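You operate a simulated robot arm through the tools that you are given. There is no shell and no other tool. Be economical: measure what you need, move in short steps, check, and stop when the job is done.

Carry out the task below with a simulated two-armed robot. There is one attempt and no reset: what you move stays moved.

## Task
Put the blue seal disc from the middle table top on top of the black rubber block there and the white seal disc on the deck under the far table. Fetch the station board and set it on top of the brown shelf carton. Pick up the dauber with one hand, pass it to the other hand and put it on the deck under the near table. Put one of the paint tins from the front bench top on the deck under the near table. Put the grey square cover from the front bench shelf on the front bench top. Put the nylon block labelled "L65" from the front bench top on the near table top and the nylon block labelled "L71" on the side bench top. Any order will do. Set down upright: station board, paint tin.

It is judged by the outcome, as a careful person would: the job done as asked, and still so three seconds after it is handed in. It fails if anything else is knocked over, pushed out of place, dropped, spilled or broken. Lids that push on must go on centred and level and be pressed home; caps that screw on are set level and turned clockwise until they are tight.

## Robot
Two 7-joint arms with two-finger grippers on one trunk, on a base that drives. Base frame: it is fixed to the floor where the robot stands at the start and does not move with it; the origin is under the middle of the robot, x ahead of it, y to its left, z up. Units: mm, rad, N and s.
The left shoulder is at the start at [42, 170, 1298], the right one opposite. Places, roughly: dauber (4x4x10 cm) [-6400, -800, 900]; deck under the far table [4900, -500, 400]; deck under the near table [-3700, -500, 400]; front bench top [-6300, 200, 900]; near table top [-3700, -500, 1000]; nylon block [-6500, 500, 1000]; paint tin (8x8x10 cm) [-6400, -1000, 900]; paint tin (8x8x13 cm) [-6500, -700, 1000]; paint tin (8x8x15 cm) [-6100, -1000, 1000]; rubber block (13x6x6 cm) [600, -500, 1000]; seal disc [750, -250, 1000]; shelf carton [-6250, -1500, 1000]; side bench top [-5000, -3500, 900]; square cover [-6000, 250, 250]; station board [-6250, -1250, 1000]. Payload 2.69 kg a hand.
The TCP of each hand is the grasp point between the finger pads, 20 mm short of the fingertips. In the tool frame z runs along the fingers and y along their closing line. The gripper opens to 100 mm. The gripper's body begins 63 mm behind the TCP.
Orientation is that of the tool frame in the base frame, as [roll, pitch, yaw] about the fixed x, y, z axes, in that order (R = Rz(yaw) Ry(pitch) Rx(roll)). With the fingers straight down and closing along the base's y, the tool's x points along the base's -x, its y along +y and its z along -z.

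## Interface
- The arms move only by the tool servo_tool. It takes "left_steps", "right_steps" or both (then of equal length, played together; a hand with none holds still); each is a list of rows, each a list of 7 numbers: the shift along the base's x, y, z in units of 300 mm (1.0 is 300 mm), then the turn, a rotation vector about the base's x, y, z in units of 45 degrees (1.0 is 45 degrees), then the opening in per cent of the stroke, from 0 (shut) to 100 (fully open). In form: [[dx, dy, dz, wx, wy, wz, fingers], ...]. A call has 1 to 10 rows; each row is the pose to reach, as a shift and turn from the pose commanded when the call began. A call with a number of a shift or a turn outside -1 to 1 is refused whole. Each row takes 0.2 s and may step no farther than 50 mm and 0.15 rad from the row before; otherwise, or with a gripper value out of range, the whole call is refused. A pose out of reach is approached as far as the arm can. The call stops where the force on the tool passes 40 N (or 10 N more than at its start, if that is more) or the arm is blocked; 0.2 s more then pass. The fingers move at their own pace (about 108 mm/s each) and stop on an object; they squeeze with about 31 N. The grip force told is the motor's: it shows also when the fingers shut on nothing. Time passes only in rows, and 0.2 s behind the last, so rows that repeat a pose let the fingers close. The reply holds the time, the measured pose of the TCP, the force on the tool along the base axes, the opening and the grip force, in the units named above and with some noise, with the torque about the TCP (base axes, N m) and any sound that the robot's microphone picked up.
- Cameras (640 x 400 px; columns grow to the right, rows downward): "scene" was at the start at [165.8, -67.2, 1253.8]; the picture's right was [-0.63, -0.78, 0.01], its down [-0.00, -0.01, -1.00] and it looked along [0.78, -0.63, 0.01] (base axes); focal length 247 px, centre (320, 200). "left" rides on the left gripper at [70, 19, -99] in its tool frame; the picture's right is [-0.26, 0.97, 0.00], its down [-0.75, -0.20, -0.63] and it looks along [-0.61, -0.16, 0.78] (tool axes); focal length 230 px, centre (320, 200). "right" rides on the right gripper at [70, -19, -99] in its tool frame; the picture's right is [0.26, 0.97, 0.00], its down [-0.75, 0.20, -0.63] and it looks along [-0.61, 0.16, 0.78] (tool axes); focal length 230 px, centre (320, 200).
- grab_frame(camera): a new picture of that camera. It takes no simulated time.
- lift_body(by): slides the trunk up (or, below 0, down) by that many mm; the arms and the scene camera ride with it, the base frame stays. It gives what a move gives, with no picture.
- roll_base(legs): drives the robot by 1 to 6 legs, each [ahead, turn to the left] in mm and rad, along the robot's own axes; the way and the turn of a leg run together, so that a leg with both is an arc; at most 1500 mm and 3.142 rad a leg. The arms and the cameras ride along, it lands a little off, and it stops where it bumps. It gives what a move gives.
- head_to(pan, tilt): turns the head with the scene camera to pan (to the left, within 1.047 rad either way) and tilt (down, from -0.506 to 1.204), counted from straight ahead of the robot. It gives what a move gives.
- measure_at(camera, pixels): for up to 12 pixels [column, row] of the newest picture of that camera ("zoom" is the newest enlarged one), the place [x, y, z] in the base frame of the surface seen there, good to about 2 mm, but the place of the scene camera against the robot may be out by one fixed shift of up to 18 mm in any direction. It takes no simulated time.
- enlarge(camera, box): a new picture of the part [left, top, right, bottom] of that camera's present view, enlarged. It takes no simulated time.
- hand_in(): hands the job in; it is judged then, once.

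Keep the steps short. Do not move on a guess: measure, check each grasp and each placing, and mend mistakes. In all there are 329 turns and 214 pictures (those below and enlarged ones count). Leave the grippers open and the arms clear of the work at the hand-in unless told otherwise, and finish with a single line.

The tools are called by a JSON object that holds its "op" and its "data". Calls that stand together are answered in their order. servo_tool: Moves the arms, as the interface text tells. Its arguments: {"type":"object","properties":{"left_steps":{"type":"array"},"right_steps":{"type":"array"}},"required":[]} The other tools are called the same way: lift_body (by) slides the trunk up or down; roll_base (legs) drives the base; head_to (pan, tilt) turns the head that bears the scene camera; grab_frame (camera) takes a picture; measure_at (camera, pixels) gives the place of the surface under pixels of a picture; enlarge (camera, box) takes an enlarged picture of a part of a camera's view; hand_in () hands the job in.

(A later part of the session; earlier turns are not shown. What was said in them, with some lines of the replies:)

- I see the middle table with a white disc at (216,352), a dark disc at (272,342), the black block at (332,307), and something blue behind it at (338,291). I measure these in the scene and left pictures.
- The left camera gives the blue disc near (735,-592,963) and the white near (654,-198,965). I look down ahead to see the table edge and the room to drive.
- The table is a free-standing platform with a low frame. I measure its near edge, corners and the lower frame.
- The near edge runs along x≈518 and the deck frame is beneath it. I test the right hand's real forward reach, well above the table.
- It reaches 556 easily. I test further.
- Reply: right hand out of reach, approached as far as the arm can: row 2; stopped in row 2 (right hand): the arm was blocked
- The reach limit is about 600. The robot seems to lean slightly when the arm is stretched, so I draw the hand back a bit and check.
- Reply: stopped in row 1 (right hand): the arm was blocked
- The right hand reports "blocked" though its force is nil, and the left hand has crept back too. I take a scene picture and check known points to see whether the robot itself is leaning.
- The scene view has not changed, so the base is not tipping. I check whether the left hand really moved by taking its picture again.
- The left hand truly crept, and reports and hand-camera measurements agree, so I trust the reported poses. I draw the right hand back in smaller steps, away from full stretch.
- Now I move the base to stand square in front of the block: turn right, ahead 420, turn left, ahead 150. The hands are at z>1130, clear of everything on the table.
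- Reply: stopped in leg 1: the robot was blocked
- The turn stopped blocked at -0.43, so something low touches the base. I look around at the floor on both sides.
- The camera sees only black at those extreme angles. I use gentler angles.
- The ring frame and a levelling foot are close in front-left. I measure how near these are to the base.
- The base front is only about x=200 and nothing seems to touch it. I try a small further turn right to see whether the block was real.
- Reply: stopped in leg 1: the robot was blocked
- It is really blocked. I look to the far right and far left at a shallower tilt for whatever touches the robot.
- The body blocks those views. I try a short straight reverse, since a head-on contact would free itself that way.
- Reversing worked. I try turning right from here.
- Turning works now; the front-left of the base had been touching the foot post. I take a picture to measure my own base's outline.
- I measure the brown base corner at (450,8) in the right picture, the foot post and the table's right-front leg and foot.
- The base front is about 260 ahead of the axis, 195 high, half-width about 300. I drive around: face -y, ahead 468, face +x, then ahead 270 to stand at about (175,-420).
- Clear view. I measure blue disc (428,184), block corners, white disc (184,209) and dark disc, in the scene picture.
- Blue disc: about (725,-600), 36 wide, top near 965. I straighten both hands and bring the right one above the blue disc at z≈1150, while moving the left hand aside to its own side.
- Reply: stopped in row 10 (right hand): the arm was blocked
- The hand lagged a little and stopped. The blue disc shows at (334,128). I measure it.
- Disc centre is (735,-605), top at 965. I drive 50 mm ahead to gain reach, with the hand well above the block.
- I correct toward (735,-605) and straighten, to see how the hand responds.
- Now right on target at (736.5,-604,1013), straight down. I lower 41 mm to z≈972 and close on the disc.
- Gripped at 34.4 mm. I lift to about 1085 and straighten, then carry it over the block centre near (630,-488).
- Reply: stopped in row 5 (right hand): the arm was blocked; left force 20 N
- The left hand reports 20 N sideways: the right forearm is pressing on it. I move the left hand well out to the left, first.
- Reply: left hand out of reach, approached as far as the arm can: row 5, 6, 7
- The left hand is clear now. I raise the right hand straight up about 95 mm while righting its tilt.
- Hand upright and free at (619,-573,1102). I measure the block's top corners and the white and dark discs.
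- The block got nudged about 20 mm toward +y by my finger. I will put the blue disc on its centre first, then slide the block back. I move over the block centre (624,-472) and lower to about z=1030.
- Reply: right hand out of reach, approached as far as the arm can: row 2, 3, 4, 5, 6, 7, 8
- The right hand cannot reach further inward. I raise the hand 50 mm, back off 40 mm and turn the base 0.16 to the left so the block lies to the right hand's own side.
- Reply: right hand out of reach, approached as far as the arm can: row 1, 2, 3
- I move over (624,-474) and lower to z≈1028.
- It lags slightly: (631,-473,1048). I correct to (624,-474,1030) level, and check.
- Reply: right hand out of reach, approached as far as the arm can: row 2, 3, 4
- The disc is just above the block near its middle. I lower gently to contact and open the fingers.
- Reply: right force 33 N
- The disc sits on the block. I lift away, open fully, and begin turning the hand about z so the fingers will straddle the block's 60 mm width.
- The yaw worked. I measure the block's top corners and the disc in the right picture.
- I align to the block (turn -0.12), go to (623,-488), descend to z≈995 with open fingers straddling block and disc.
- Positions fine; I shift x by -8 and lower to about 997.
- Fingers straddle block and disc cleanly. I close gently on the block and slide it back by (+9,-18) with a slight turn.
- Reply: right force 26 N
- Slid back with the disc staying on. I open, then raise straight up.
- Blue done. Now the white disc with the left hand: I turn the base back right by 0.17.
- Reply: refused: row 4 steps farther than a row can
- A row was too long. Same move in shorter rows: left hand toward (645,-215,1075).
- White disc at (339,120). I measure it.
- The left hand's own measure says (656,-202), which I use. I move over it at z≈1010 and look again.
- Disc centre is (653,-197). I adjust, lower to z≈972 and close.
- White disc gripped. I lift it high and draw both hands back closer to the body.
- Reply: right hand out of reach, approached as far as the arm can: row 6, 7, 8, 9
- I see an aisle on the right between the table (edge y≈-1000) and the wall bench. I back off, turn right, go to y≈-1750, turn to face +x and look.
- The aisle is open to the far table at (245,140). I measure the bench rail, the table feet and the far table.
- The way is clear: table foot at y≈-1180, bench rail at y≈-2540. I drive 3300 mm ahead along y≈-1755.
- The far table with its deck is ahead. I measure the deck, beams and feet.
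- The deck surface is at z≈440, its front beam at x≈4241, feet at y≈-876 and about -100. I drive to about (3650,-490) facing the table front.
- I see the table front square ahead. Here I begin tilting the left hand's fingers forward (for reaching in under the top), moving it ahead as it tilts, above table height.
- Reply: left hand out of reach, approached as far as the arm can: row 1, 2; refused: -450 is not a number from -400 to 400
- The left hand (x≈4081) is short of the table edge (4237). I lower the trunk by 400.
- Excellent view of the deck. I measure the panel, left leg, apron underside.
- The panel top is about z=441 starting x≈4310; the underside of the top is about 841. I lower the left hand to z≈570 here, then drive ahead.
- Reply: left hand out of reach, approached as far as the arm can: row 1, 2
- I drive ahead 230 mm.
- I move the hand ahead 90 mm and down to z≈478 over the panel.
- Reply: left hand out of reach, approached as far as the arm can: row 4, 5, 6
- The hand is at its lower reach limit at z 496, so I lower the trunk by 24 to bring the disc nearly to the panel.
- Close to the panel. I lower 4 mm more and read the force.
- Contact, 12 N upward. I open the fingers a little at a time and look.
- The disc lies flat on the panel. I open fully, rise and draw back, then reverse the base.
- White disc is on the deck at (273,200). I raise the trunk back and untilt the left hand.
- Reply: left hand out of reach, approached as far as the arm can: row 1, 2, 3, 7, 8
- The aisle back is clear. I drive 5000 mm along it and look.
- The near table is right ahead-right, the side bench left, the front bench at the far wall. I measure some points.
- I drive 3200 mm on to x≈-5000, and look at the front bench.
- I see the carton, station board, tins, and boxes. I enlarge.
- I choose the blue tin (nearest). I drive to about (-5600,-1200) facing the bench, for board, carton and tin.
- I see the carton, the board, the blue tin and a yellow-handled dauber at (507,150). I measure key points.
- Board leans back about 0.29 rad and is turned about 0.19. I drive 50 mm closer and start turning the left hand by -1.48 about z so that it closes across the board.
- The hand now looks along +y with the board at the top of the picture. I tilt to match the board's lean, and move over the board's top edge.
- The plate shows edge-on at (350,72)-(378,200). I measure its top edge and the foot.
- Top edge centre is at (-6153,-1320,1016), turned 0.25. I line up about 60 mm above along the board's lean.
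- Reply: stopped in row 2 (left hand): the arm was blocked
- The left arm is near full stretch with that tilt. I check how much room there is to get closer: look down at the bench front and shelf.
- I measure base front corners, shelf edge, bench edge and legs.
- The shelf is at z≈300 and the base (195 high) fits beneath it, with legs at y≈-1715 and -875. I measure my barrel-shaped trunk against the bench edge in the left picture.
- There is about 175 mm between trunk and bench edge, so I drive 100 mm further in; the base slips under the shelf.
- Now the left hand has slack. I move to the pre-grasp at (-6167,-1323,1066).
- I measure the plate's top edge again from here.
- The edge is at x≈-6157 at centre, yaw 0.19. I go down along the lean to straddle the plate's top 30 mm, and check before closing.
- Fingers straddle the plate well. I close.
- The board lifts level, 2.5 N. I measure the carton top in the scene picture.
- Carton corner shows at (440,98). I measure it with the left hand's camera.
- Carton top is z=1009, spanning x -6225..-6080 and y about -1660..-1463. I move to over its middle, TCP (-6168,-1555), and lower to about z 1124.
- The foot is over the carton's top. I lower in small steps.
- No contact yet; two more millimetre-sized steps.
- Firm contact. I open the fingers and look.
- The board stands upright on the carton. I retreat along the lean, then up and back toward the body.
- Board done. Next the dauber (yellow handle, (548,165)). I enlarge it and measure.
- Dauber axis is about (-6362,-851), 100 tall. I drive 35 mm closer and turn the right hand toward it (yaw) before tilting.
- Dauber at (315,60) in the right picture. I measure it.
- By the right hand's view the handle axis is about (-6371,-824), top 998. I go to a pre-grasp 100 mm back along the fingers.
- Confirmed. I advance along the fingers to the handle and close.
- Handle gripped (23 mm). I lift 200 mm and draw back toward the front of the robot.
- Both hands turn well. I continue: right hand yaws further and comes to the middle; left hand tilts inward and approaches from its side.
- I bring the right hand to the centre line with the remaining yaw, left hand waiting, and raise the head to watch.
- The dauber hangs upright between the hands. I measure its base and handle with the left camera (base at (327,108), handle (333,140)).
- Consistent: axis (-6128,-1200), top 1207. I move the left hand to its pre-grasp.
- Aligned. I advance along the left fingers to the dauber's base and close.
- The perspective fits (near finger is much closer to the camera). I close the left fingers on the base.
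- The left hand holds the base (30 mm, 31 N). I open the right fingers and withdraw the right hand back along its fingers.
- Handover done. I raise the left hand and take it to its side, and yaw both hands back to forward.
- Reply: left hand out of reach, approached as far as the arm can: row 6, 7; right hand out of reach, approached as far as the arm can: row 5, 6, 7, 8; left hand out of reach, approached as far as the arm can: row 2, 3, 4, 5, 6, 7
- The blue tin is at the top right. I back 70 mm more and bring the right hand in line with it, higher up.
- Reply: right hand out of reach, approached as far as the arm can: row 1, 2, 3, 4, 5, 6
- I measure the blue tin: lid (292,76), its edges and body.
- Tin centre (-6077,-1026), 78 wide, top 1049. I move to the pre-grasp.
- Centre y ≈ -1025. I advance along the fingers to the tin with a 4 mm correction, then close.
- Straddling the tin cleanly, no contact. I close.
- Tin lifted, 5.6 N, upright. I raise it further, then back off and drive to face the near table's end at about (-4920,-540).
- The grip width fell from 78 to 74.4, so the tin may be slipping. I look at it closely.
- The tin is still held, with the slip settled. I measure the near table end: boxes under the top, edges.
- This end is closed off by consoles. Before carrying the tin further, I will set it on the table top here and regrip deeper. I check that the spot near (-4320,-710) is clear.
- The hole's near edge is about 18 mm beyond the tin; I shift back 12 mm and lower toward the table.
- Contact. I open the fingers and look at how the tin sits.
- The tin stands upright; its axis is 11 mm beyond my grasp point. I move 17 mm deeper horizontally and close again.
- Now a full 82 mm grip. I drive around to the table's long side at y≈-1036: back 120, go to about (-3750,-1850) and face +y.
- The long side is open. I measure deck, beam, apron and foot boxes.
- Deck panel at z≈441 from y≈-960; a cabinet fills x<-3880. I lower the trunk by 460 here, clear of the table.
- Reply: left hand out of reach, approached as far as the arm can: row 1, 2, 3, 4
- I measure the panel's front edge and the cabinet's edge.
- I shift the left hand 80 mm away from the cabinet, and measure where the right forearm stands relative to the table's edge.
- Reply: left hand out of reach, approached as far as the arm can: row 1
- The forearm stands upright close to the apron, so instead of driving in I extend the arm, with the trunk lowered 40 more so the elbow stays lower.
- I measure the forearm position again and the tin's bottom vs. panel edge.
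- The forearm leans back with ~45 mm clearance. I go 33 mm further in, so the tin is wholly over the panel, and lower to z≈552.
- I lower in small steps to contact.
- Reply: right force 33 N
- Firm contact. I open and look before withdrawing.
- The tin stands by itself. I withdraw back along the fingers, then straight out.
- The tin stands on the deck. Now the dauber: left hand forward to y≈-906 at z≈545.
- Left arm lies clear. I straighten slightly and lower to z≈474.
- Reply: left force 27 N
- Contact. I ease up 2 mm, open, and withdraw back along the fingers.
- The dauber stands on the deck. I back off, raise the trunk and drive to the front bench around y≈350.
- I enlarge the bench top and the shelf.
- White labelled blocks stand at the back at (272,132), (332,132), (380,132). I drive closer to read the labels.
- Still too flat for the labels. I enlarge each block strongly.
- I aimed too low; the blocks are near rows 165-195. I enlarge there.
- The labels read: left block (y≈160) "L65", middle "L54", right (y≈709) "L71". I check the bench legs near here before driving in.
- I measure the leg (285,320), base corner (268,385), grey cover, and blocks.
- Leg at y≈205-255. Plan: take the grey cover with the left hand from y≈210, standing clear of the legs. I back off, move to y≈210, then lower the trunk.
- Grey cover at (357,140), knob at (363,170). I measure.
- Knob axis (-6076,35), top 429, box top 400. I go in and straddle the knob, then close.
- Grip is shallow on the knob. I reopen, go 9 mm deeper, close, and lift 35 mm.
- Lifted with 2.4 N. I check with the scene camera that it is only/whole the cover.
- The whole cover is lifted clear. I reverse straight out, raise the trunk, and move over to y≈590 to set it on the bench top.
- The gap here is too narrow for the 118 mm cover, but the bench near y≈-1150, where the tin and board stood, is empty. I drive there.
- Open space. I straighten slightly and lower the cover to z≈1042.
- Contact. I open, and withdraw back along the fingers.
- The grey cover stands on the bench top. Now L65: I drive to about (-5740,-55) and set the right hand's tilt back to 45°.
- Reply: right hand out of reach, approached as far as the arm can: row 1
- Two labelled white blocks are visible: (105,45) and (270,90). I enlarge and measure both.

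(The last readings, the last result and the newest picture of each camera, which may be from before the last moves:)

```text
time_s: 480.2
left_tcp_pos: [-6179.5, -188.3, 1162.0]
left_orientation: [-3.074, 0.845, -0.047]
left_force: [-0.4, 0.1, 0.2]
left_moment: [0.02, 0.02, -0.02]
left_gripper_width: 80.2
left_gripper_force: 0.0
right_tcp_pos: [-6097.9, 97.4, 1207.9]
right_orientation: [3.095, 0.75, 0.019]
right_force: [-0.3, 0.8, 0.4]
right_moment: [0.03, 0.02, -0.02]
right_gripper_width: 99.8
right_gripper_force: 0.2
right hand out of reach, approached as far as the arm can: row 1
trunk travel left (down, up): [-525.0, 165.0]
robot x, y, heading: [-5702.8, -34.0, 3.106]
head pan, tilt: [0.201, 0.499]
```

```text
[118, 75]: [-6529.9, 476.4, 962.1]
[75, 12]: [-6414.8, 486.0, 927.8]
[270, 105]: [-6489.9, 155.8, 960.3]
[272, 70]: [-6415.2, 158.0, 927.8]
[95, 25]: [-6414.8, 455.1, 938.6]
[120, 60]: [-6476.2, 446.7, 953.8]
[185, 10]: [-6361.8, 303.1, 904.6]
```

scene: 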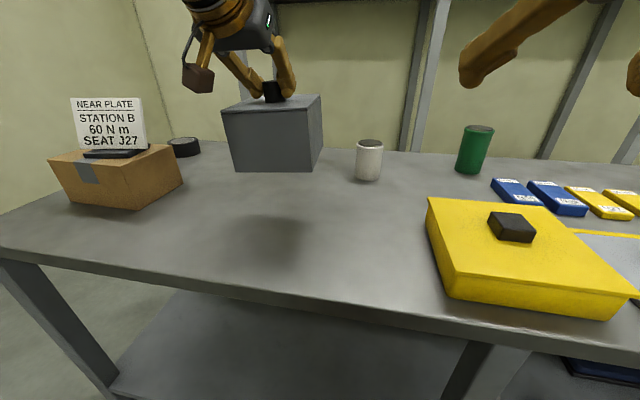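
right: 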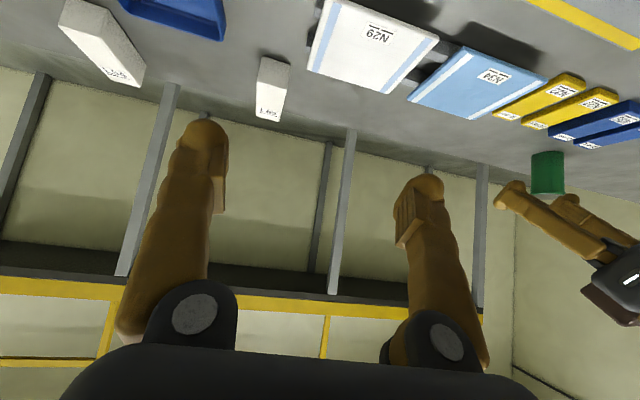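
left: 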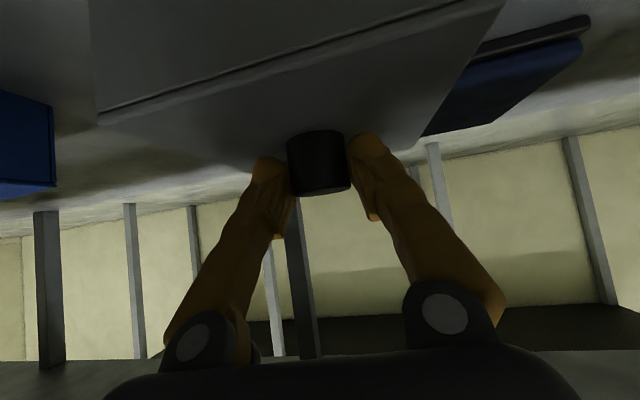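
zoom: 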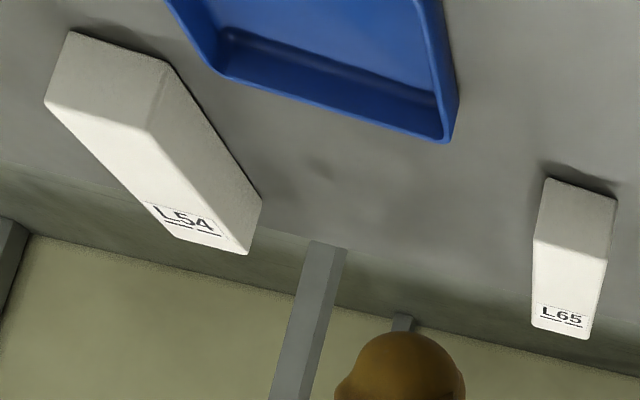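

The near one is "L65": front at (-6415,158), top 957, about 60 wide and 130 long. I shift the base slightly away from the bench leg and closer in.

{"op": "roll_base", "data": {"legs": [[-200, 0], [0, 0.25], [220, 0], [0, -0.21], [55, 0]]}}

{"op": "servo_tool", "data": {"right_steps": [[-0.1, 0, -0.08, 0, 0.02, 0, 100], [-0.2, 0, -0.16, 0, 0.04, 0, 100], [-0.3, 0.03, -0.24, 0, 0.04, 0, 100], [-0.4, 0.06, -0.3, 0, 0.04, 0, 100], [-0.4, 0.06, -0.3, 0, 0.04, 0, 100]]}}

{"op": "grab_frame", "data": {"camera": "right"}}

```text
time_s: 485.3
left_tcp_pos: [-6237.2, -262.9, 1163.3]
left_orientation: [-3.072, 0.853, -0.005]
left_force: [0.2, -0.1, -0.4]
left_moment: [0.01, 0.02, -0.02]
left_gripper_width: 79.8
left_gripper_force: 0.1
right_tcp_pos: [-6171.3, 25.9, 1218.0]
right_orientation: [3.094, 0.776, 0.06]
right_force: [-0.4, -0.4, 0.9]
right_moment: [0.01, -0.06, 0.02]
right_gripper_width: 100.2
right_gripper_force: 0.1
trunk travel left (down, up): [-525.0, 165.0]
robot x, y, heading: [-5778.3, -84.4, -3.142]
head pan, tilt: [0.201, 0.499]
```

```text
time_s: 486.5
left_tcp_pos: [-6231.7, -262.4, 1166.8]
left_orientation: [-3.074, 0.856, -0.003]
left_force: [0.5, -0.4, -0.4]
left_moment: [-0.01, -0.02, -0.03]
left_gripper_width: 80.0
left_gripper_force: 0.0
right_tcp_pos: [-6286.8, 44.7, 1128.7]
right_orientation: [3.1, 0.814, 0.067]
right_force: [0.2, -0.4, -0.4]
right_moment: [0.02, -0.02, -0.04]
right_gripper_width: 100.0
right_gripper_force: 0.0
trunk travel left (down, up): [-525.0, 165.0]
robot x, y, heading: [-5778.0, -90.1, -3.14]
head pan, tilt: [0.201, 0.499]
```

```text
74 pictures are left
```

right: 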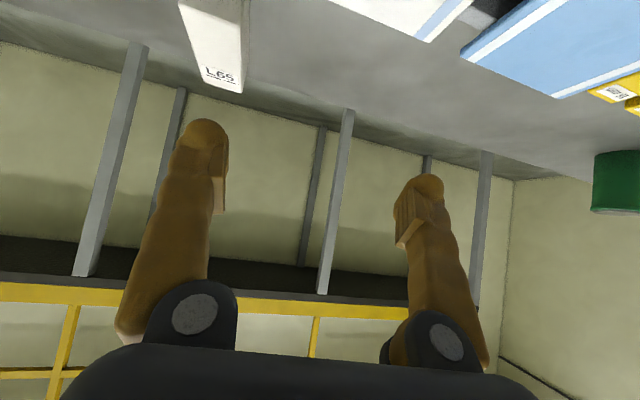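

I go to the pre-grasp above and before L65.

{"op": "servo_tool", "data": {"right_steps": [[-0.07, 0.08, -0.06, 0, 0, -0.02, 90], [-0.14, 0.16, -0.13, 0, 0, -0.04, 90], [-0.21, 0.24, -0.2, 0, 0, -0.06, 90], [-0.28, 0.31, -0.28, 0, 0, -0.085, 90], [-0.34, 0.373, -0.37, 0, 0, -0.085, 90], [-0.34, 0.373, -0.37, 0, 0, -0.085, 90]]}}

{"op": "grab_frame", "data": {"camera": "right"}}

```text
time_s: 487.9
left_tcp_pos: [-6232.4, -263.6, 1166.2]
left_orientation: [-3.073, 0.861, -0.004]
left_force: [0.4, 0.5, 0.7]
left_moment: [-0.01, 0.01, 0.0]
left_gripper_width: 80.0
left_gripper_force: 0.1
right_tcp_pos: [-6386.2, 156.1, 1017.1]
right_orientation: [3.1, 0.815, -0.002]
right_force: [0.4, -1.1, -0.4]
right_moment: [0.03, -0.01, -0.02]
right_gripper_width: 90.1
right_gripper_force: 0.0
trunk travel left (down, up): [-525.0, 165.0]
robot x, y, heading: [-5775.1, -86.7, -3.138]
head pan, tilt: [0.201, 0.499]
```

```text
73 pictures are left
```

right: 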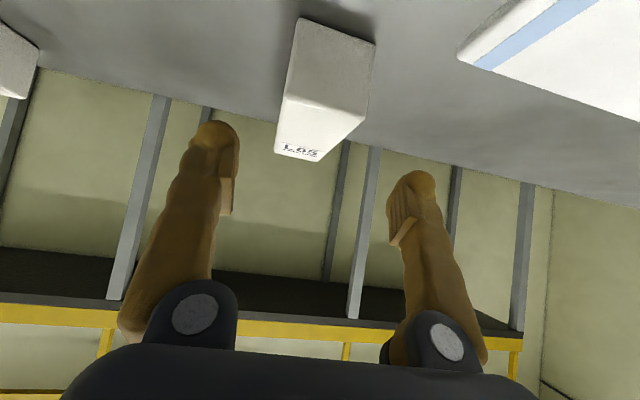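

{"op": "measure_at", "data": {"camera": "right", "pixels": [[325, 90], [282, 105], [365, 105], [300, 150], [300, 30], [370, 50], [335, 65], [440, 130]]}}

```text
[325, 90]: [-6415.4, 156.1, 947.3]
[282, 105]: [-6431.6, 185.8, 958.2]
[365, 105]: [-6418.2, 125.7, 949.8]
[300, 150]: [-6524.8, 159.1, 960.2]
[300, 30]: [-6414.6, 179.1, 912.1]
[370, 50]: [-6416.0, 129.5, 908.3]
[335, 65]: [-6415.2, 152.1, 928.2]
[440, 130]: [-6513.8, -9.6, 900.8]
```

Centre y=156.5, top 960. I advance 105 mm along the fingers, close, and lift.

{"op": "servo_tool", "data": {"right_steps": [[-0.08, 0, -0.08, 0, 0, 0, 90], [-0.16, 0, -0.16, 0, 0, 0, 90], [-0.25, 0, -0.25, 0, 0, 0, 90], [-0.25, 0, -0.25, 0, 0, 0, 90], [-0.25, 0, -0.25, 0, 0, 0, 40], [-0.25, 0, -0.25, 0, 0, 0, 40], [-0.25, 0, -0.25, 0, 0, 0, 40]]}}

{"op": "servo_tool", "data": {"right_steps": [[0, 0, 0.05, 0, 0, 0, 40], [0, 0, 0.15, 0, 0, 0, 40], [0, 0, 0.3, 0, 0, 0, 40], [0, 0, 0.45, 0, 0, 0, 40], [0.1, 0, 0.58, 0, 0, 0, 40], [0.2, 0, 0.65, 0, 0, 0, 40], [0.3, 0, 0.65, 0, 0, 0, 40], [0.3, 0, 0.65, 0, 0, 0, 40]]}}

{"op": "grab_frame", "data": {"camera": "right"}}

```text
time_s: 489.5
left_tcp_pos: [-6231.8, -262.9, 1167.5]
left_orientation: [-3.074, 0.857, -0.005]
left_force: [0.8, -1.1, -0.3]
left_moment: [-0.03, 0.04, 0.03]
left_gripper_width: 79.9
left_gripper_force: 0.1
right_tcp_pos: [-6462.9, 156.0, 943.7]
right_orientation: [3.098, 0.815, -0.003]
right_force: [-0.4, 2.1, 3.8]
right_moment: [0.33, -0.06, -0.09]
right_gripper_width: 60.0
right_gripper_force: 30.8
trunk travel left (down, up): [-525.0, 165.0]
robot x, y, heading: [-5773.3, -84.7, -3.134]
head pan, tilt: [0.201, 0.499]
```

```text
time_s: 491.3
left_tcp_pos: [-6233.4, -263.0, 1166.7]
left_orientation: [-3.073, 0.857, -0.003]
left_force: [-0.2, -0.5, -0.5]
left_moment: [0.0, 0.01, 0.0]
left_gripper_width: 79.8
left_gripper_force: 0.0
right_tcp_pos: [-6373.0, 156.5, 1138.1]
right_orientation: [3.098, 0.814, -0.002]
right_force: [-0.7, -0.3, -5.5]
right_moment: [-0.03, -0.14, 0.01]
right_gripper_width: 59.9
right_gripper_force: 30.9
trunk travel left (down, up): [-525.0, 165.0]
robot x, y, heading: [-5778.2, -85.2, -3.139]
head pan, tilt: [0.201, 0.499]
```

```text
72 pictures are left
```

right: 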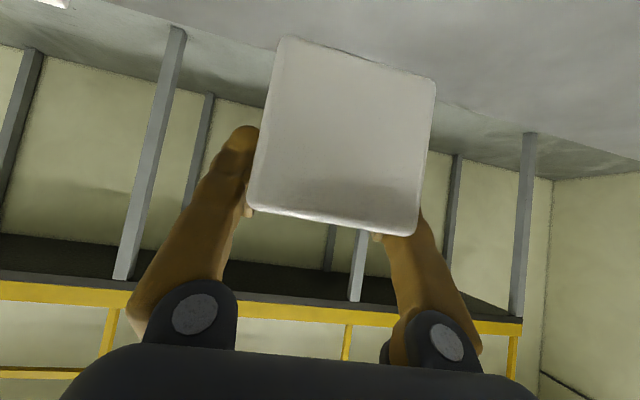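

L65 held (60 mm, 5.5 N). Now I drive to y≈900 for L71 with the left hand.

{"op": "roll_base", "data": {"legs": [[-480, 0], [0, -1.571], [985, 0], [0, 1.571], [470, 0]]}}

{"op": "grab_frame", "data": {"camera": "left"}}

```text
time_s: 507.7
left_tcp_pos: [-5814.6, 741.0, 1181.1]
left_orientation: [-3.074, 0.89, -0.036]
left_force: [0.6, 0.7, -0.7]
left_moment: [-0.01, 0.04, 0.0]
left_gripper_width: 79.9
left_gripper_force: 0.0
right_tcp_pos: [-5942.4, 1163.3, 1153.0]
right_orientation: [3.097, 0.84, -0.028]
right_force: [0.1, -0.3, -4.9]
right_moment: [0.0, -0.09, 0.01]
right_gripper_width: 60.1
right_gripper_force: 30.9
trunk travel left (down, up): [-525.0, 165.0]
robot x, y, heading: [-5385.9, 910.4, -3.113]
head pan, tilt: [0.201, 0.499]
stopped in leg 5: the robot was blocked; the commanded pose is now the measured one
```

```text
71 pictures are left
```

left: 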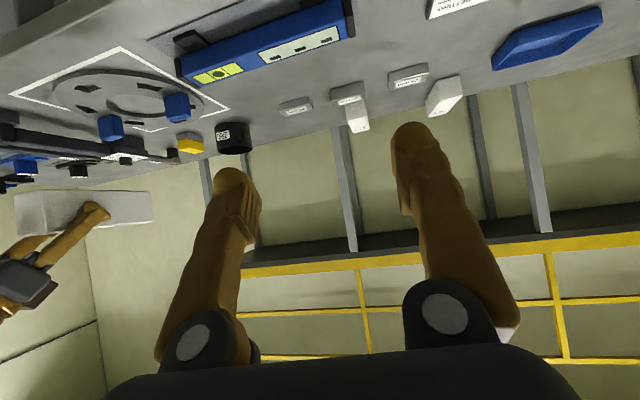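

Blocked at x=-5386; something is on the floor ahead. I look down.

{"op": "head_to", "data": {"pan": -0.1, "tilt": 0.85}}

{"op": "grab_frame", "data": {"camera": "scene"}}

```text
time_s: 508.6
left_tcp_pos: [-5812.6, 739.4, 1180.6]
left_orientation: [-3.075, 0.889, -0.035]
left_force: [1.1, -0.4, 1.3]
left_moment: [0.03, 0.01, -0.02]
left_gripper_width: 80.2
left_gripper_force: 0.1
right_tcp_pos: [-5939.6, 1163.5, 1155.8]
right_orientation: [3.095, 0.843, -0.029]
right_force: [0.6, 0.1, -3.7]
right_moment: [-0.03, -0.15, 0.04]
right_gripper_width: 59.6
right_gripper_force: 30.9
trunk travel left (down, up): [-525.0, 165.0]
robot x, y, heading: [-5383.2, 912.4, -3.119]
head pan, tilt: [-0.099, 0.85]
```

```text
70 pictures are left
```

scene: 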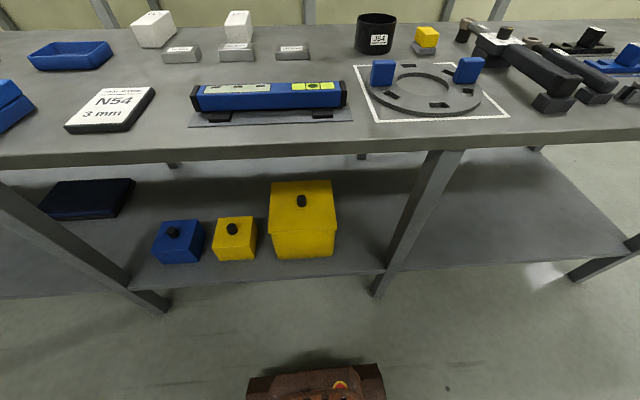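

The floor ahead looks clear. I retry a short advance.

{"op": "roll_base", "data": {"legs": [[60, 0]]}}

```text
time_s: 509.5
left_tcp_pos: [-5868.3, 738.8, 1183.0]
left_orientation: [-3.074, 0.895, -0.033]
left_force: [0.1, 0.4, 0.2]
left_moment: [0.01, 0.0, 0.01]
left_gripper_width: 80.1
left_gripper_force: 0.2
right_tcp_pos: [-5997.1, 1163.4, 1157.5]
right_orientation: [3.094, 0.847, -0.029]
right_force: [0.1, 0.5, -4.9]
right_moment: [0.0, -0.13, 0.02]
right_gripper_width: 59.7
right_gripper_force: 31.7
trunk travel left (down, up): [-525.0, 165.0]
robot x, y, heading: [-5443.3, 910.2, -3.12]
head pan, tilt: [-0.099, 0.85]
```

It moves. I measure the bench legs here before going under, and L71.

{"op": "measure_at", "data": {"camera": "scene", "pixels": [[380, 285], [405, 240], [160, 305], [250, 385], [380, 375], [152, 35], [240, 20]]}}

```text
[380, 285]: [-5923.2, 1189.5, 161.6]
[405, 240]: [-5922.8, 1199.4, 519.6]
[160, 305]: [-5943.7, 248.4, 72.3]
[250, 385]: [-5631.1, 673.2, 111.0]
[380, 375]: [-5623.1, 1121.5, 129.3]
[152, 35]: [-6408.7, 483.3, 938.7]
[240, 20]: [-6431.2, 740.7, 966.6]
```

The bay is clear (legs at y≈249 and 1189). I advance 330 mm.

{"op": "roll_base", "data": {"legs": [[0, -0.015], [330, 0]]}}

{"op": "grab_frame", "data": {"camera": "left"}}

```text
time_s: 512.0
left_tcp_pos: [-6209.1, 738.8, 1188.7]
left_orientation: [-3.069, 0.913, -0.015]
left_force: [-0.4, -0.8, 0.1]
left_moment: [0.01, 0.01, 0.05]
left_gripper_width: 80.0
left_gripper_force: 0.0
right_tcp_pos: [-6317.7, 1167.4, 1159.2]
right_orientation: [3.096, 0.85, -0.047]
right_force: [-0.5, 0.2, -4.6]
right_moment: [0.0, -0.15, -0.01]
right_gripper_width: 59.7
right_gripper_force: 30.2
trunk travel left (down, up): [-525.0, 165.0]
robot x, y, heading: [-5776.9, 910.4, -3.137]
head pan, tilt: [-0.099, 0.85]
```

```text
69 pictures are left
```

left: 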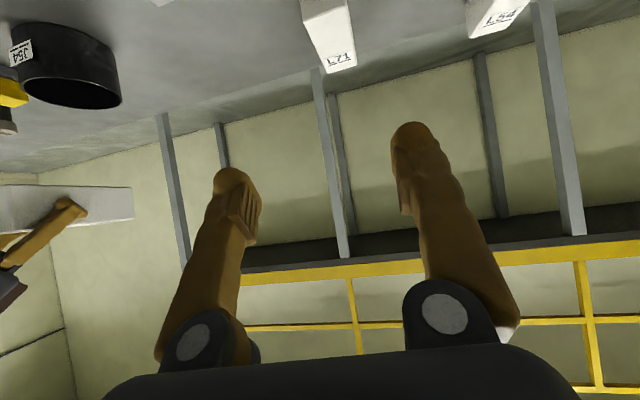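

L71 is confirmed at (330,35). I measure.

{"op": "measure_at", "data": {"camera": "left", "pixels": [[328, 30], [306, 20], [350, 20], [318, 4], [340, 65], [354, 60]]}}

{"op": "servo_tool", "data": {"left_steps": [[-0.1, -0.02, -0.1, 0, -0.05, 0, 90], [-0.2, -0.04, -0.2, 0, -0.1, 0, 90], [-0.3, -0.06, -0.3, 0, -0.14, 0.01, 90], [-0.4, -0.08, -0.42, 0, -0.16, 0.02, 90], [-0.5, -0.08, -0.5, 0, -0.16, 0.02, 90], [-0.5, -0.08, -0.5, 0, -0.16, 0.02, 90]]}}

{"op": "grab_frame", "data": {"camera": "left"}}

```text
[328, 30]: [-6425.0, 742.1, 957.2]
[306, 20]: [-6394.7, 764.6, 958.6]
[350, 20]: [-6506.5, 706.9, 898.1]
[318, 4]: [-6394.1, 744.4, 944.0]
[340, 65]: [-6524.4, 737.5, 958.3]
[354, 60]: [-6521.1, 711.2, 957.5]
```

```text
time_s: 513.4
left_tcp_pos: [-6339.0, 714.6, 1046.4]
left_orientation: [-3.065, 0.805, 0.002]
left_force: [-0.6, 0.6, 1.1]
left_moment: [0.0, 0.02, 0.0]
left_gripper_width: 90.0
left_gripper_force: 0.1
right_tcp_pos: [-6299.6, 1168.8, 1169.7]
right_orientation: [3.092, 0.867, -0.048]
right_force: [0.7, -0.4, -4.6]
right_moment: [0.0, -0.14, -0.02]
right_gripper_width: 59.8
right_gripper_force: 31.2
trunk travel left (down, up): [-525.0, 165.0]
robot x, y, heading: [-5776.3, 910.3, -3.137]
head pan, tilt: [-0.099, 0.85]
```

```text
68 pictures are left
```

left: 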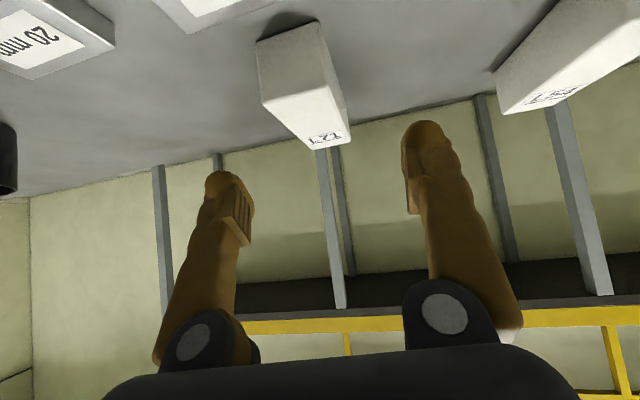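

{"op": "measure_at", "data": {"camera": "left", "pixels": [[298, 70], [262, 85], [330, 85], [320, 140], [265, 50], [318, 35], [290, 50]]}}

```text
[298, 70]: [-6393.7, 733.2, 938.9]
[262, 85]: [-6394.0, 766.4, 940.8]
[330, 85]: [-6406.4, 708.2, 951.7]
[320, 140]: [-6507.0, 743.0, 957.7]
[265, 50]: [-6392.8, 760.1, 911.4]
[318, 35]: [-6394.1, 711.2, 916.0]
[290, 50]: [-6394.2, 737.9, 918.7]
```

Centre y=737, front x=-6393. I line up and advance, close, lift and draw back.

{"op": "servo_tool", "data": {"left_steps": [[-0.05, 0.05, -0.05, 0, 0, 0, 90], [-0.1, 0.075, -0.1, 0, 0, 0, 90], [-0.15, 0.075, -0.16, 0, 0, 0, 90], [-0.24, 0.075, -0.25, 0, 0, 0, 90], [-0.335, 0.075, -0.345, 0, 0, 0, 90], [-0.335, 0.075, -0.345, 0, 0, 0, 90], [-0.335, 0.075, -0.345, 0, 0, 0, 40], [-0.335, 0.075, -0.345, 0, 0, 0, 40], [-0.335, 0.075, -0.345, 0, 0, 0, 40]]}}

{"op": "servo_tool", "data": {"left_steps": [[0, 0, 0.05, 0, 0, 0, 40], [0, 0, 0.15, 0, 0, 0, 40], [0, 0, 0.3, 0, 0, 0, 40], [0, 0, 0.45, 0, 0, 0, 40], [0.1, 0, 0.58, 0, 0, 0, 40], [0.2, 0, 0.65, 0, 0, 0, 40], [0.3, 0, 0.65, 0, 0, 0, 40], [0.3, 0, 0.65, 0, 0, 0, 40]]}}

{"op": "grab_frame", "data": {"camera": "left"}}

```text
time_s: 515.4
left_tcp_pos: [-6443.4, 738.3, 944.7]
left_orientation: [-3.063, 0.81, 0.004]
left_force: [-0.4, -1.4, 1.8]
left_moment: [-0.25, 0.18, 0.17]
left_gripper_width: 59.9
left_gripper_force: 31.0
right_tcp_pos: [-6299.8, 1167.7, 1168.8]
right_orientation: [3.094, 0.869, -0.048]
right_force: [0.3, 0.1, -4.5]
right_moment: [-0.01, -0.13, -0.03]
right_gripper_width: 59.9
right_gripper_force: 31.2
trunk travel left (down, up): [-525.0, 165.0]
robot x, y, heading: [-5777.9, 911.1, -3.135]
head pan, tilt: [-0.099, 0.85]
```

```text
time_s: 517.2
left_tcp_pos: [-6351.8, 736.8, 1137.4]
left_orientation: [-3.066, 0.805, 0.002]
left_force: [0.2, -0.5, -6.3]
left_moment: [0.01, -0.11, -0.02]
left_gripper_width: 59.8
left_gripper_force: 30.9
right_tcp_pos: [-6301.1, 1168.0, 1168.5]
right_orientation: [3.093, 0.866, -0.049]
right_force: [0.7, 1.0, -4.9]
right_moment: [-0.02, -0.14, 0.0]
right_gripper_width: 59.7
right_gripper_force: 31.2
trunk travel left (down, up): [-525.0, 165.0]
robot x, y, heading: [-5769.0, 906.1, -3.135]
head pan, tilt: [-0.099, 0.85]
```

```text
67 pictures are left
```

left: 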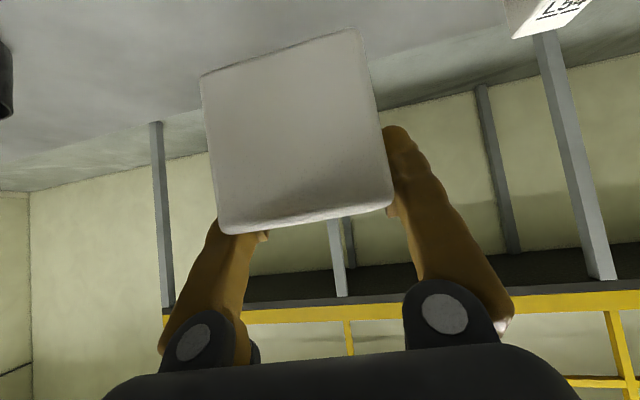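

L71 held. Now to the near table's end: back 500, face -y, drive 1440, face +x, and approach.

{"op": "roll_base", "data": {"legs": [[-500, 0], [0, 1.571], [1440, 0], [0, 1.571], [345, 0]]}}

{"op": "head_to", "data": {"pan": -0.2, "tilt": 0.5}}

{"op": "grab_frame", "data": {"camera": "scene"}}

```text
time_s: 536.7
left_tcp_pos: [-4354.1, -350.5, 1135.9]
left_orientation: [-3.066, 0.802, -3.128]
left_force: [1.0, -0.3, -5.0]
left_moment: [0.02, 0.11, 0.0]
left_gripper_width: 59.8
left_gripper_force: 31.4
right_tcp_pos: [-4401.2, -783.0, 1167.9]
right_orientation: [3.095, 0.866, 3.105]
right_force: [0.2, -0.2, -5.6]
right_moment: [-0.01, 0.15, 0.0]
right_gripper_width: 59.9
right_gripper_force: 31.2
trunk travel left (down, up): [-525.0, 165.0]
robot x, y, heading: [-4930.1, -529.1, 0.016]
head pan, tilt: [-0.099, 0.85]
```

```text
time_s: 537.5
left_tcp_pos: [-4374.0, -350.1, 1147.6]
left_orientation: [-3.063, 0.822, -3.129]
left_force: [-0.6, -0.4, -4.6]
left_moment: [0.03, 0.12, 0.04]
left_gripper_width: 60.2
left_gripper_force: 31.2
right_tcp_pos: [-4421.3, -783.5, 1177.1]
right_orientation: [3.089, 0.882, 3.103]
right_force: [-0.7, -1.4, -5.8]
right_moment: [0.04, 0.22, 0.02]
right_gripper_width: 59.8
right_gripper_force: 31.6
trunk travel left (down, up): [-525.0, 165.0]
robot x, y, heading: [-4928.2, -531.4, 0.013]
head pan, tilt: [-0.201, 0.499]
```

```text
66 pictures are left
```

scene: 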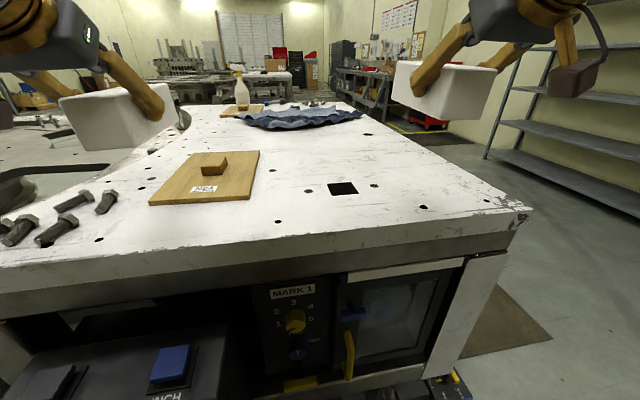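

The area right of the square hole is clear. I level the right hand and bring L65 over (-4330,-800), down to z≈1015.

{"op": "servo_tool", "data": {"right_steps": [[0.08, -0.02, -0.1, 0, 0.04, 0.02, 40], [0.16, -0.04, -0.2, 0, 0.085, 0.04, 40], [0.24, -0.055, -0.31, 0, 0.085, 0.05, 40], [0.3, -0.055, -0.43, 0, 0.085, 0.05, 40], [0.3, -0.055, -0.53, 0, 0.085, 0.05, 40], [0.3, -0.055, -0.53, 0, 0.085, 0.05, 40]]}}

{"op": "enlarge", "data": {"camera": "scene", "box": [300, 60, 540, 260]}}

```text
time_s: 538.9
left_tcp_pos: [-4372.6, -350.2, 1146.3]
left_orientation: [-3.063, 0.821, -3.129]
left_force: [-0.6, 0.3, -5.1]
left_moment: [0.0, 0.11, -0.01]
left_gripper_width: 59.3
left_gripper_force: 30.6
right_tcp_pos: [-4331.1, -799.7, 1015.9]
right_orientation: [3.091, 0.817, -3.141]
right_force: [0.0, -0.5, -4.4]
right_moment: [-0.02, 0.14, 0.01]
right_gripper_width: 59.9
right_gripper_force: 30.6
trunk travel left (down, up): [-525.0, 165.0]
robot x, y, heading: [-4926.3, -527.8, 0.014]
head pan, tilt: [-0.201, 0.499]
```

```text
2.00 times, centred on (420, 160) of scene
```

zoom: 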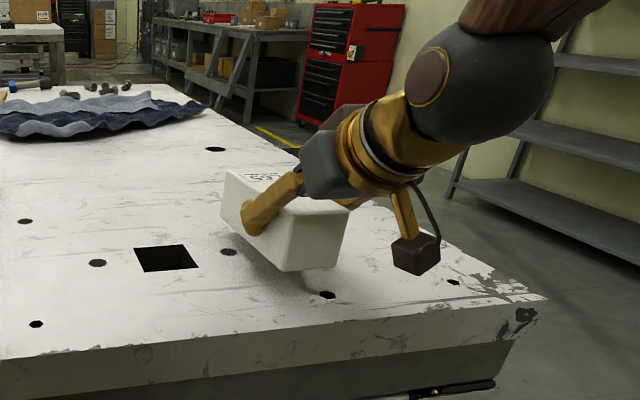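

Well placed. I lower to contact in small steps.

{"op": "servo_tool", "data": {"right_steps": [[0, 0, -0.015, 0, 0, 0, 40], [0, 0, -0.03, 0, 0, 0, 40], [0, 0, -0.045, 0, 0, 0, 40], [0, 0, -0.055, 0, 0, 0, 40], [0, 0, -0.055, 0, 0, 0, 40]]}}

{"op": "servo_tool", "data": {"right_steps": [[0, 0, -0.006, 0, 0, 0, 40], [0, 0, -0.012, 0, 0, 0, 40], [0, 0, -0.012, 0, 0, 0, 40]]}}

```text
time_s: 540.1
left_tcp_pos: [-4372.4, -351.6, 1146.6]
left_orientation: [-3.064, 0.823, -3.13]
left_force: [-0.3, -0.3, -4.5]
left_moment: [0.02, 0.12, 0.03]
left_gripper_width: 59.5
left_gripper_force: 31.5
right_tcp_pos: [-4331.1, -800.5, 1000.8]
right_orientation: [3.092, 0.816, -3.141]
right_force: [0.0, 0.0, -4.1]
right_moment: [-0.01, 0.16, 0.0]
right_gripper_width: 59.9
right_gripper_force: 30.7
trunk travel left (down, up): [-525.0, 165.0]
robot x, y, heading: [-4931.7, -529.9, 0.018]
head pan, tilt: [-0.201, 0.499]
```

```text
time_s: 540.9
left_tcp_pos: [-4372.6, -351.0, 1146.4]
left_orientation: [-3.064, 0.822, -3.129]
left_force: [0.1, 0.3, -4.9]
left_moment: [0.0, 0.16, 0.01]
left_gripper_width: 59.5
left_gripper_force: 31.2
right_tcp_pos: [-4330.1, -799.7, 996.9]
right_orientation: [3.093, 0.817, -3.141]
right_force: [0.7, -0.8, -2.2]
right_moment: [-0.11, -0.06, -0.06]
right_gripper_width: 59.7
right_gripper_force: 31.0
trunk travel left (down, up): [-525.0, 165.0]
robot x, y, heading: [-4929.2, -528.1, 0.01]
head pan, tilt: [-0.201, 0.499]
```

{"op": "servo_tool", "data": {"right_steps": [[0, 0, -0.006, 0, 0, 0, 40], [0, 0, -0.011, 0, 0, 0, 40], [0, 0, -0.011, 0, 0, 0, 40]]}}

{"op": "servo_tool", "data": {"right_steps": [[0, 0, 0.002, 0, 0, 0, 70], [0, 0, 0.002, 0, 0, 0, 95], [0, 0, 0.002, 0, 0, 0, 95], [-0.08, 0, 0.08, 0, 0, 0, 95], [-0.18, 0, 0.18, 0, 0, 0, 95], [-0.28, 0, 0.3, 0, 0, 0, 95], [-0.28, 0, 0.45, 0, 0, 0, 95], [-0.28, 0, 0.5, 0, 0, 0, 95]]}}

{"op": "grab_frame", "data": {"camera": "scene"}}

```text
time_s: 541.7
left_tcp_pos: [-4373.9, -350.9, 1149.6]
left_orientation: [-3.063, 0.823, -3.129]
left_force: [0.5, -0.5, -5.5]
left_moment: [0.01, 0.12, -0.01]
left_gripper_width: 59.7
left_gripper_force: 31.3
right_tcp_pos: [-4331.6, -798.3, 996.8]
right_orientation: [3.095, 0.823, -3.14]
right_force: [-1.0, -1.6, 9.3]
right_moment: [-0.42, -1.3, -0.16]
right_gripper_width: 59.9
right_gripper_force: 31.4
trunk travel left (down, up): [-525.0, 165.0]
robot x, y, heading: [-4929.6, -527.2, 0.016]
head pan, tilt: [-0.201, 0.499]
```

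```text
time_s: 543.5
left_tcp_pos: [-4372.1, -351.6, 1146.9]
left_orientation: [-3.063, 0.822, -3.129]
left_force: [0.2, 0.2, -5.1]
left_moment: [0.0, 0.15, 0.05]
left_gripper_width: 59.4
left_gripper_force: 31.1
right_tcp_pos: [-4415.6, -799.0, 1144.5]
right_orientation: [3.092, 0.816, -3.141]
right_force: [-0.3, 0.4, 0.5]
right_moment: [0.02, 0.01, -0.01]
right_gripper_width: 95.1
right_gripper_force: 0.1
trunk travel left (down, up): [-525.0, 165.0]
robot x, y, heading: [-4928.4, -531.4, 0.02]
head pan, tilt: [-0.201, 0.499]
```

```text
64 pictures are left
```

scene: 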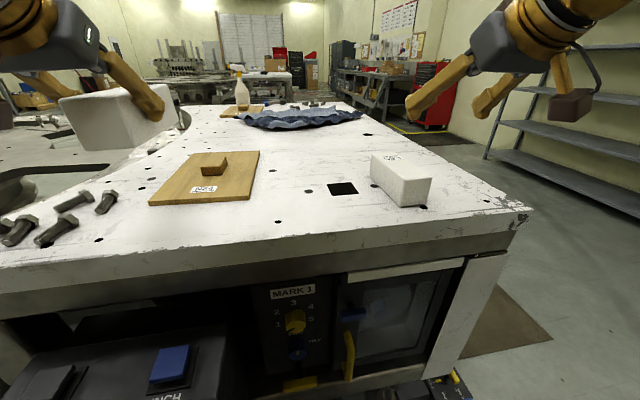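

L65 stands on the near table top. I drive to the side bench with L71.

{"op": "roll_base", "data": {"legs": [[-250, 0], [0, -1.585], [1500, 0], [650, 0]]}}

{"op": "head_to", "data": {"pan": 0.1, "tilt": 0.5}}

{"op": "grab_frame", "data": {"camera": "scene"}}

```text
time_s: 559.5
left_tcp_pos: [-5024.3, -3248.5, 1145.8]
left_orientation: [-3.062, 0.821, 1.566]
left_force: [-0.4, 0.8, -4.6]
left_moment: [0.14, -0.01, -0.01]
left_gripper_width: 59.7
left_gripper_force: 30.9
right_tcp_pos: [-5470.9, -3197.2, 1143.8]
right_orientation: [3.093, 0.816, 1.558]
right_force: [0.7, 0.7, -0.7]
right_moment: [-0.01, 0.02, 0.01]
right_gripper_width: 94.8
right_gripper_force: 0.0
trunk travel left (down, up): [-525.0, 165.0]
robot x, y, heading: [-5194.5, -2690.4, -1.573]
head pan, tilt: [-0.201, 0.499]
```

```text
time_s: 560.4
left_tcp_pos: [-5024.1, -3227.5, 1156.4]
left_orientation: [-3.063, 0.84, 1.566]
left_force: [0.0, 0.2, -4.0]
left_moment: [0.14, 0.03, 0.0]
left_gripper_width: 59.6
left_gripper_force: 31.0
right_tcp_pos: [-5469.6, -3178.4, 1152.2]
right_orientation: [3.092, 0.834, 1.554]
right_force: [0.3, -0.4, -1.0]
right_moment: [0.01, 0.0, -0.01]
right_gripper_width: 95.1
right_gripper_force: 0.0
trunk travel left (down, up): [-525.0, 165.0]
robot x, y, heading: [-5189.2, -2685.0, -1.567]
head pan, tilt: [0.099, 0.499]
```

```text
63 pictures are left
```

scene: 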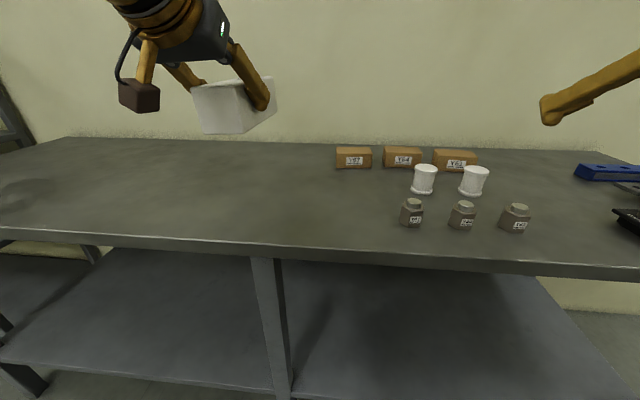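

The left part of the bench is empty. I measure its edge and the spot under the block.

{"op": "measure_at", "data": {"camera": "scene", "pixels": [[240, 245], [240, 225], [240, 190], [240, 165], [350, 165]]}}

{"op": "roll_base", "data": {"legs": [[170, 0]]}}

{"op": "servo_tool", "data": {"left_steps": [[0, 0, -0.1, 0.03, 0, 0, 40], [0, 0, -0.2, 0.04, 0, 0, 40], [0, 0, -0.3, 0.04, 0, 0, 40], [0, 0, -0.4, 0.04, 0, 0, 40], [0, 0, -0.5, 0.04, 0, 0, 40], [0, 0, -0.5, 0.04, 0, 0, 40]]}}

```text
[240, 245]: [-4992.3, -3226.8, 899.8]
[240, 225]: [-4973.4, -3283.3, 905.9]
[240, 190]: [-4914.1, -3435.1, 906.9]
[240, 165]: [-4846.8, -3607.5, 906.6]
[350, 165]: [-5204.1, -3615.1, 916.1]
```

```text
time_s: 561.8
left_tcp_pos: [-5023.2, -3403.0, 1154.7]
left_orientation: [-3.063, 0.837, 1.567]
left_force: [-0.5, -1.1, -5.1]
left_moment: [0.19, -0.01, 0.0]
left_gripper_width: 59.7
left_gripper_force: 30.9
right_tcp_pos: [-5470.6, -3352.9, 1151.6]
right_orientation: [3.089, 0.832, 1.555]
right_force: [-0.2, -0.1, -0.4]
right_moment: [-0.02, -0.01, 0.01]
right_gripper_width: 94.7
right_gripper_force: 0.2
trunk travel left (down, up): [-525.0, 165.0]
robot x, y, heading: [-5193.7, -2857.9, -1.572]
head pan, tilt: [0.099, 0.499]
```

```text
time_s: 563.2
left_tcp_pos: [-5024.3, -3383.5, 1014.3]
left_orientation: [-3.059, 0.828, 1.569]
left_force: [0.0, 0.0, -5.3]
left_moment: [0.15, -0.02, 0.0]
left_gripper_width: 59.9
left_gripper_force: 30.5
right_tcp_pos: [-5471.2, -3333.7, 1159.7]
right_orientation: [3.088, 0.848, 1.554]
right_force: [0.0, 0.0, 0.4]
right_moment: [0.01, 0.01, 0.03]
right_gripper_width: 94.8
right_gripper_force: 0.1
trunk travel left (down, up): [-525.0, 165.0]
robot x, y, heading: [-5194.0, -2857.7, -1.579]
head pan, tilt: [0.099, 0.499]
```

Bench top z≈900. I lower to z≈955, then creep to contact.

{"op": "servo_tool", "data": {"left_steps": [[0, 0, -0.1, 0.02, 0, 0, 40], [0, 0, -0.18, 0.025, 0, 0, 40], [0, 0, -0.2, 0.025, 0, 0, 40], [0, 0, -0.2, 0.025, 0, 0, 40]]}}

{"op": "servo_tool", "data": {"left_steps": [[0, 0, -0.008, 0, 0, 0, 40], [0, 0, -0.016, 0, 0, 0, 40], [0, 0, -0.022, 0, 0, 0, 40], [0, 0, -0.022, 0, 0, 0, 40]]}}

```text
time_s: 564.2
left_tcp_pos: [-5024.8, -3383.0, 955.7]
left_orientation: [-3.061, 0.805, 1.569]
left_force: [-0.7, 0.0, -4.2]
left_moment: [0.14, -0.01, 0.02]
left_gripper_width: 59.7
left_gripper_force: 30.8
right_tcp_pos: [-5471.6, -3333.9, 1160.9]
right_orientation: [3.092, 0.847, 1.553]
right_force: [-0.1, -0.2, -0.6]
right_moment: [-0.02, 0.0, 0.01]
right_gripper_width: 94.8
right_gripper_force: 0.2
trunk travel left (down, up): [-525.0, 165.0]
robot x, y, heading: [-5191.8, -2857.0, -1.574]
head pan, tilt: [0.099, 0.499]
```

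```text
time_s: 565.2
left_tcp_pos: [-5024.7, -3383.2, 948.9]
left_orientation: [-3.06, 0.807, 1.569]
left_force: [0.2, -0.1, -4.8]
left_moment: [0.03, -0.02, -0.01]
left_gripper_width: 59.5
left_gripper_force: 30.5
right_tcp_pos: [-5471.5, -3334.1, 1160.4]
right_orientation: [3.089, 0.847, 1.553]
right_force: [0.2, -0.2, 0.2]
right_moment: [-0.01, -0.03, -0.03]
right_gripper_width: 95.2
right_gripper_force: 0.1
trunk travel left (down, up): [-525.0, 165.0]
robot x, y, heading: [-5193.3, -2858.4, -1.571]
head pan, tilt: [0.099, 0.499]
```

{"op": "servo_tool", "data": {"left_steps": [[0, 0, -0.007, 0, 0, 0, 40], [0, 0, -0.014, 0, 0, 0, 40], [0, 0, -0.014, 0, 0, 0, 40]]}}

{"op": "servo_tool", "data": {"left_steps": [[0, 0, 0.002, 0, 0, 0, 70], [0, 0, 0.002, 0, 0, 0, 95], [0, 0, 0.002, 0, 0, 0, 95], [0, 0.08, 0.08, 0, 0, 0, 95], [0, 0.18, 0.18, 0, 0, 0, 95], [0, 0.28, 0.3, 0, 0, 0, 95], [0, 0.28, 0.45, 0, 0, 0, 95], [0, 0.28, 0.55, 0, 0, 0, 95]]}}

{"op": "grab_frame", "data": {"camera": "scene"}}

```text
time_s: 566.0
left_tcp_pos: [-5026.0, -3383.4, 945.9]
left_orientation: [-3.063, 0.807, 1.57]
left_force: [-0.9, 3.2, 10.7]
left_moment: [-1.32, -0.27, -0.06]
left_gripper_width: 59.4
left_gripper_force: 31.1
right_tcp_pos: [-5471.9, -3331.1, 1161.4]
right_orientation: [3.089, 0.848, 1.553]
right_force: [1.1, -0.1, 0.0]
right_moment: [-0.03, 0.02, -0.02]
right_gripper_width: 94.9
right_gripper_force: 0.1
trunk travel left (down, up): [-525.0, 165.0]
robot x, y, heading: [-5190.8, -2859.2, -1.569]
head pan, tilt: [0.099, 0.499]
```

```text
time_s: 567.8
left_tcp_pos: [-5022.4, -3299.9, 1110.3]
left_orientation: [-3.062, 0.806, 1.57]
left_force: [-0.3, 0.5, -0.1]
left_moment: [-0.04, 0.02, -0.02]
left_gripper_width: 95.3
left_gripper_force: 0.0
right_tcp_pos: [-5471.8, -3332.0, 1160.4]
right_orientation: [3.09, 0.85, 1.554]
right_force: [0.7, 0.5, -0.2]
right_moment: [0.0, 0.02, 0.0]
right_gripper_width: 94.9
right_gripper_force: 0.1
trunk travel left (down, up): [-525.0, 165.0]
robot x, y, heading: [-5198.2, -2857.6, -1.568]
head pan, tilt: [0.099, 0.499]
```

```text
62 pictures are left
```

scene: 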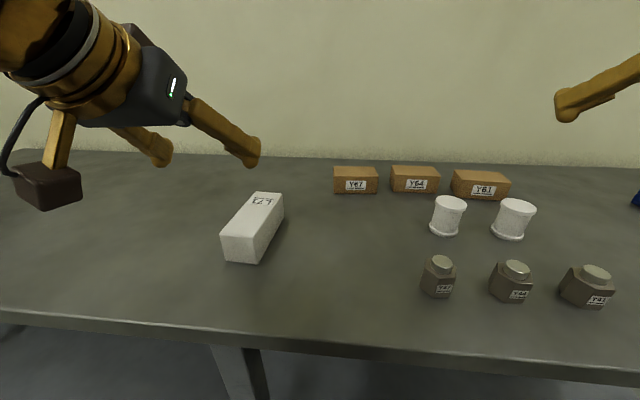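

L71 lies on the side bench. Everything asked is done; I open both grippers fully, back the robot clear and hand in.

{"op": "roll_base", "data": {"legs": [[-450, 0]]}}

{"op": "servo_tool", "data": {"left_steps": [[0, 0, 0, 0, 0, 0, 100], [0, 0, 0, 0, 0, 0, 100]], "right_steps": [[0, 0, 0, 0, 0, 0, 100], [0, 0, 0, 0, 0, 0, 100]]}}

{"op": "hand_in", "data": {}}

```text
time_s: 570.5
left_tcp_pos: [-5021.6, -2845.4, 1109.9]
left_orientation: [-3.06, 0.806, 1.572]
left_force: [-0.8, 0.5, 1.0]
left_moment: [-0.01, 0.02, -0.01]
left_gripper_width: 95.0
left_gripper_force: 0.1
right_tcp_pos: [-5468.9, -2880.1, 1161.4]
right_orientation: [3.09, 0.85, 1.555]
right_force: [0.1, 0.1, -0.1]
right_moment: [0.03, 0.0, 0.03]
right_gripper_width: 94.9
right_gripper_force: 0.0
trunk travel left (down, up): [-525.0, 165.0]
robot x, y, heading: [-5195.5, -2405.5, -1.571]
head pan, tilt: [0.099, 0.499]
```

```text
time_s: 571.1
left_tcp_pos: [-5021.6, -2829.2, 1117.5]
left_orientation: [-3.06, 0.823, 1.573]
left_force: [-0.5, 0.7, 0.0]
left_moment: [0.04, 0.03, 0.0]
left_gripper_width: 100.1
left_gripper_force: 0.1
right_tcp_pos: [-5469.3, -2861.1, 1167.8]
right_orientation: [3.089, 0.866, 1.554]
right_force: [-0.1, -0.1, 0.3]
right_moment: [-0.01, 0.01, -0.03]
right_gripper_width: 99.9
right_gripper_force: 0.0
trunk travel left (down, up): [-525.0, 165.0]
robot x, y, heading: [-5190.6, -2406.5, -1.567]
head pan, tilt: [0.099, 0.499]
```

```text
The job is handed in.
```

All eight placements are done and the job is handed in; early on my finger nudged the rubber block about 20 mm, and I slid it back to within a few millimetres of where it was.
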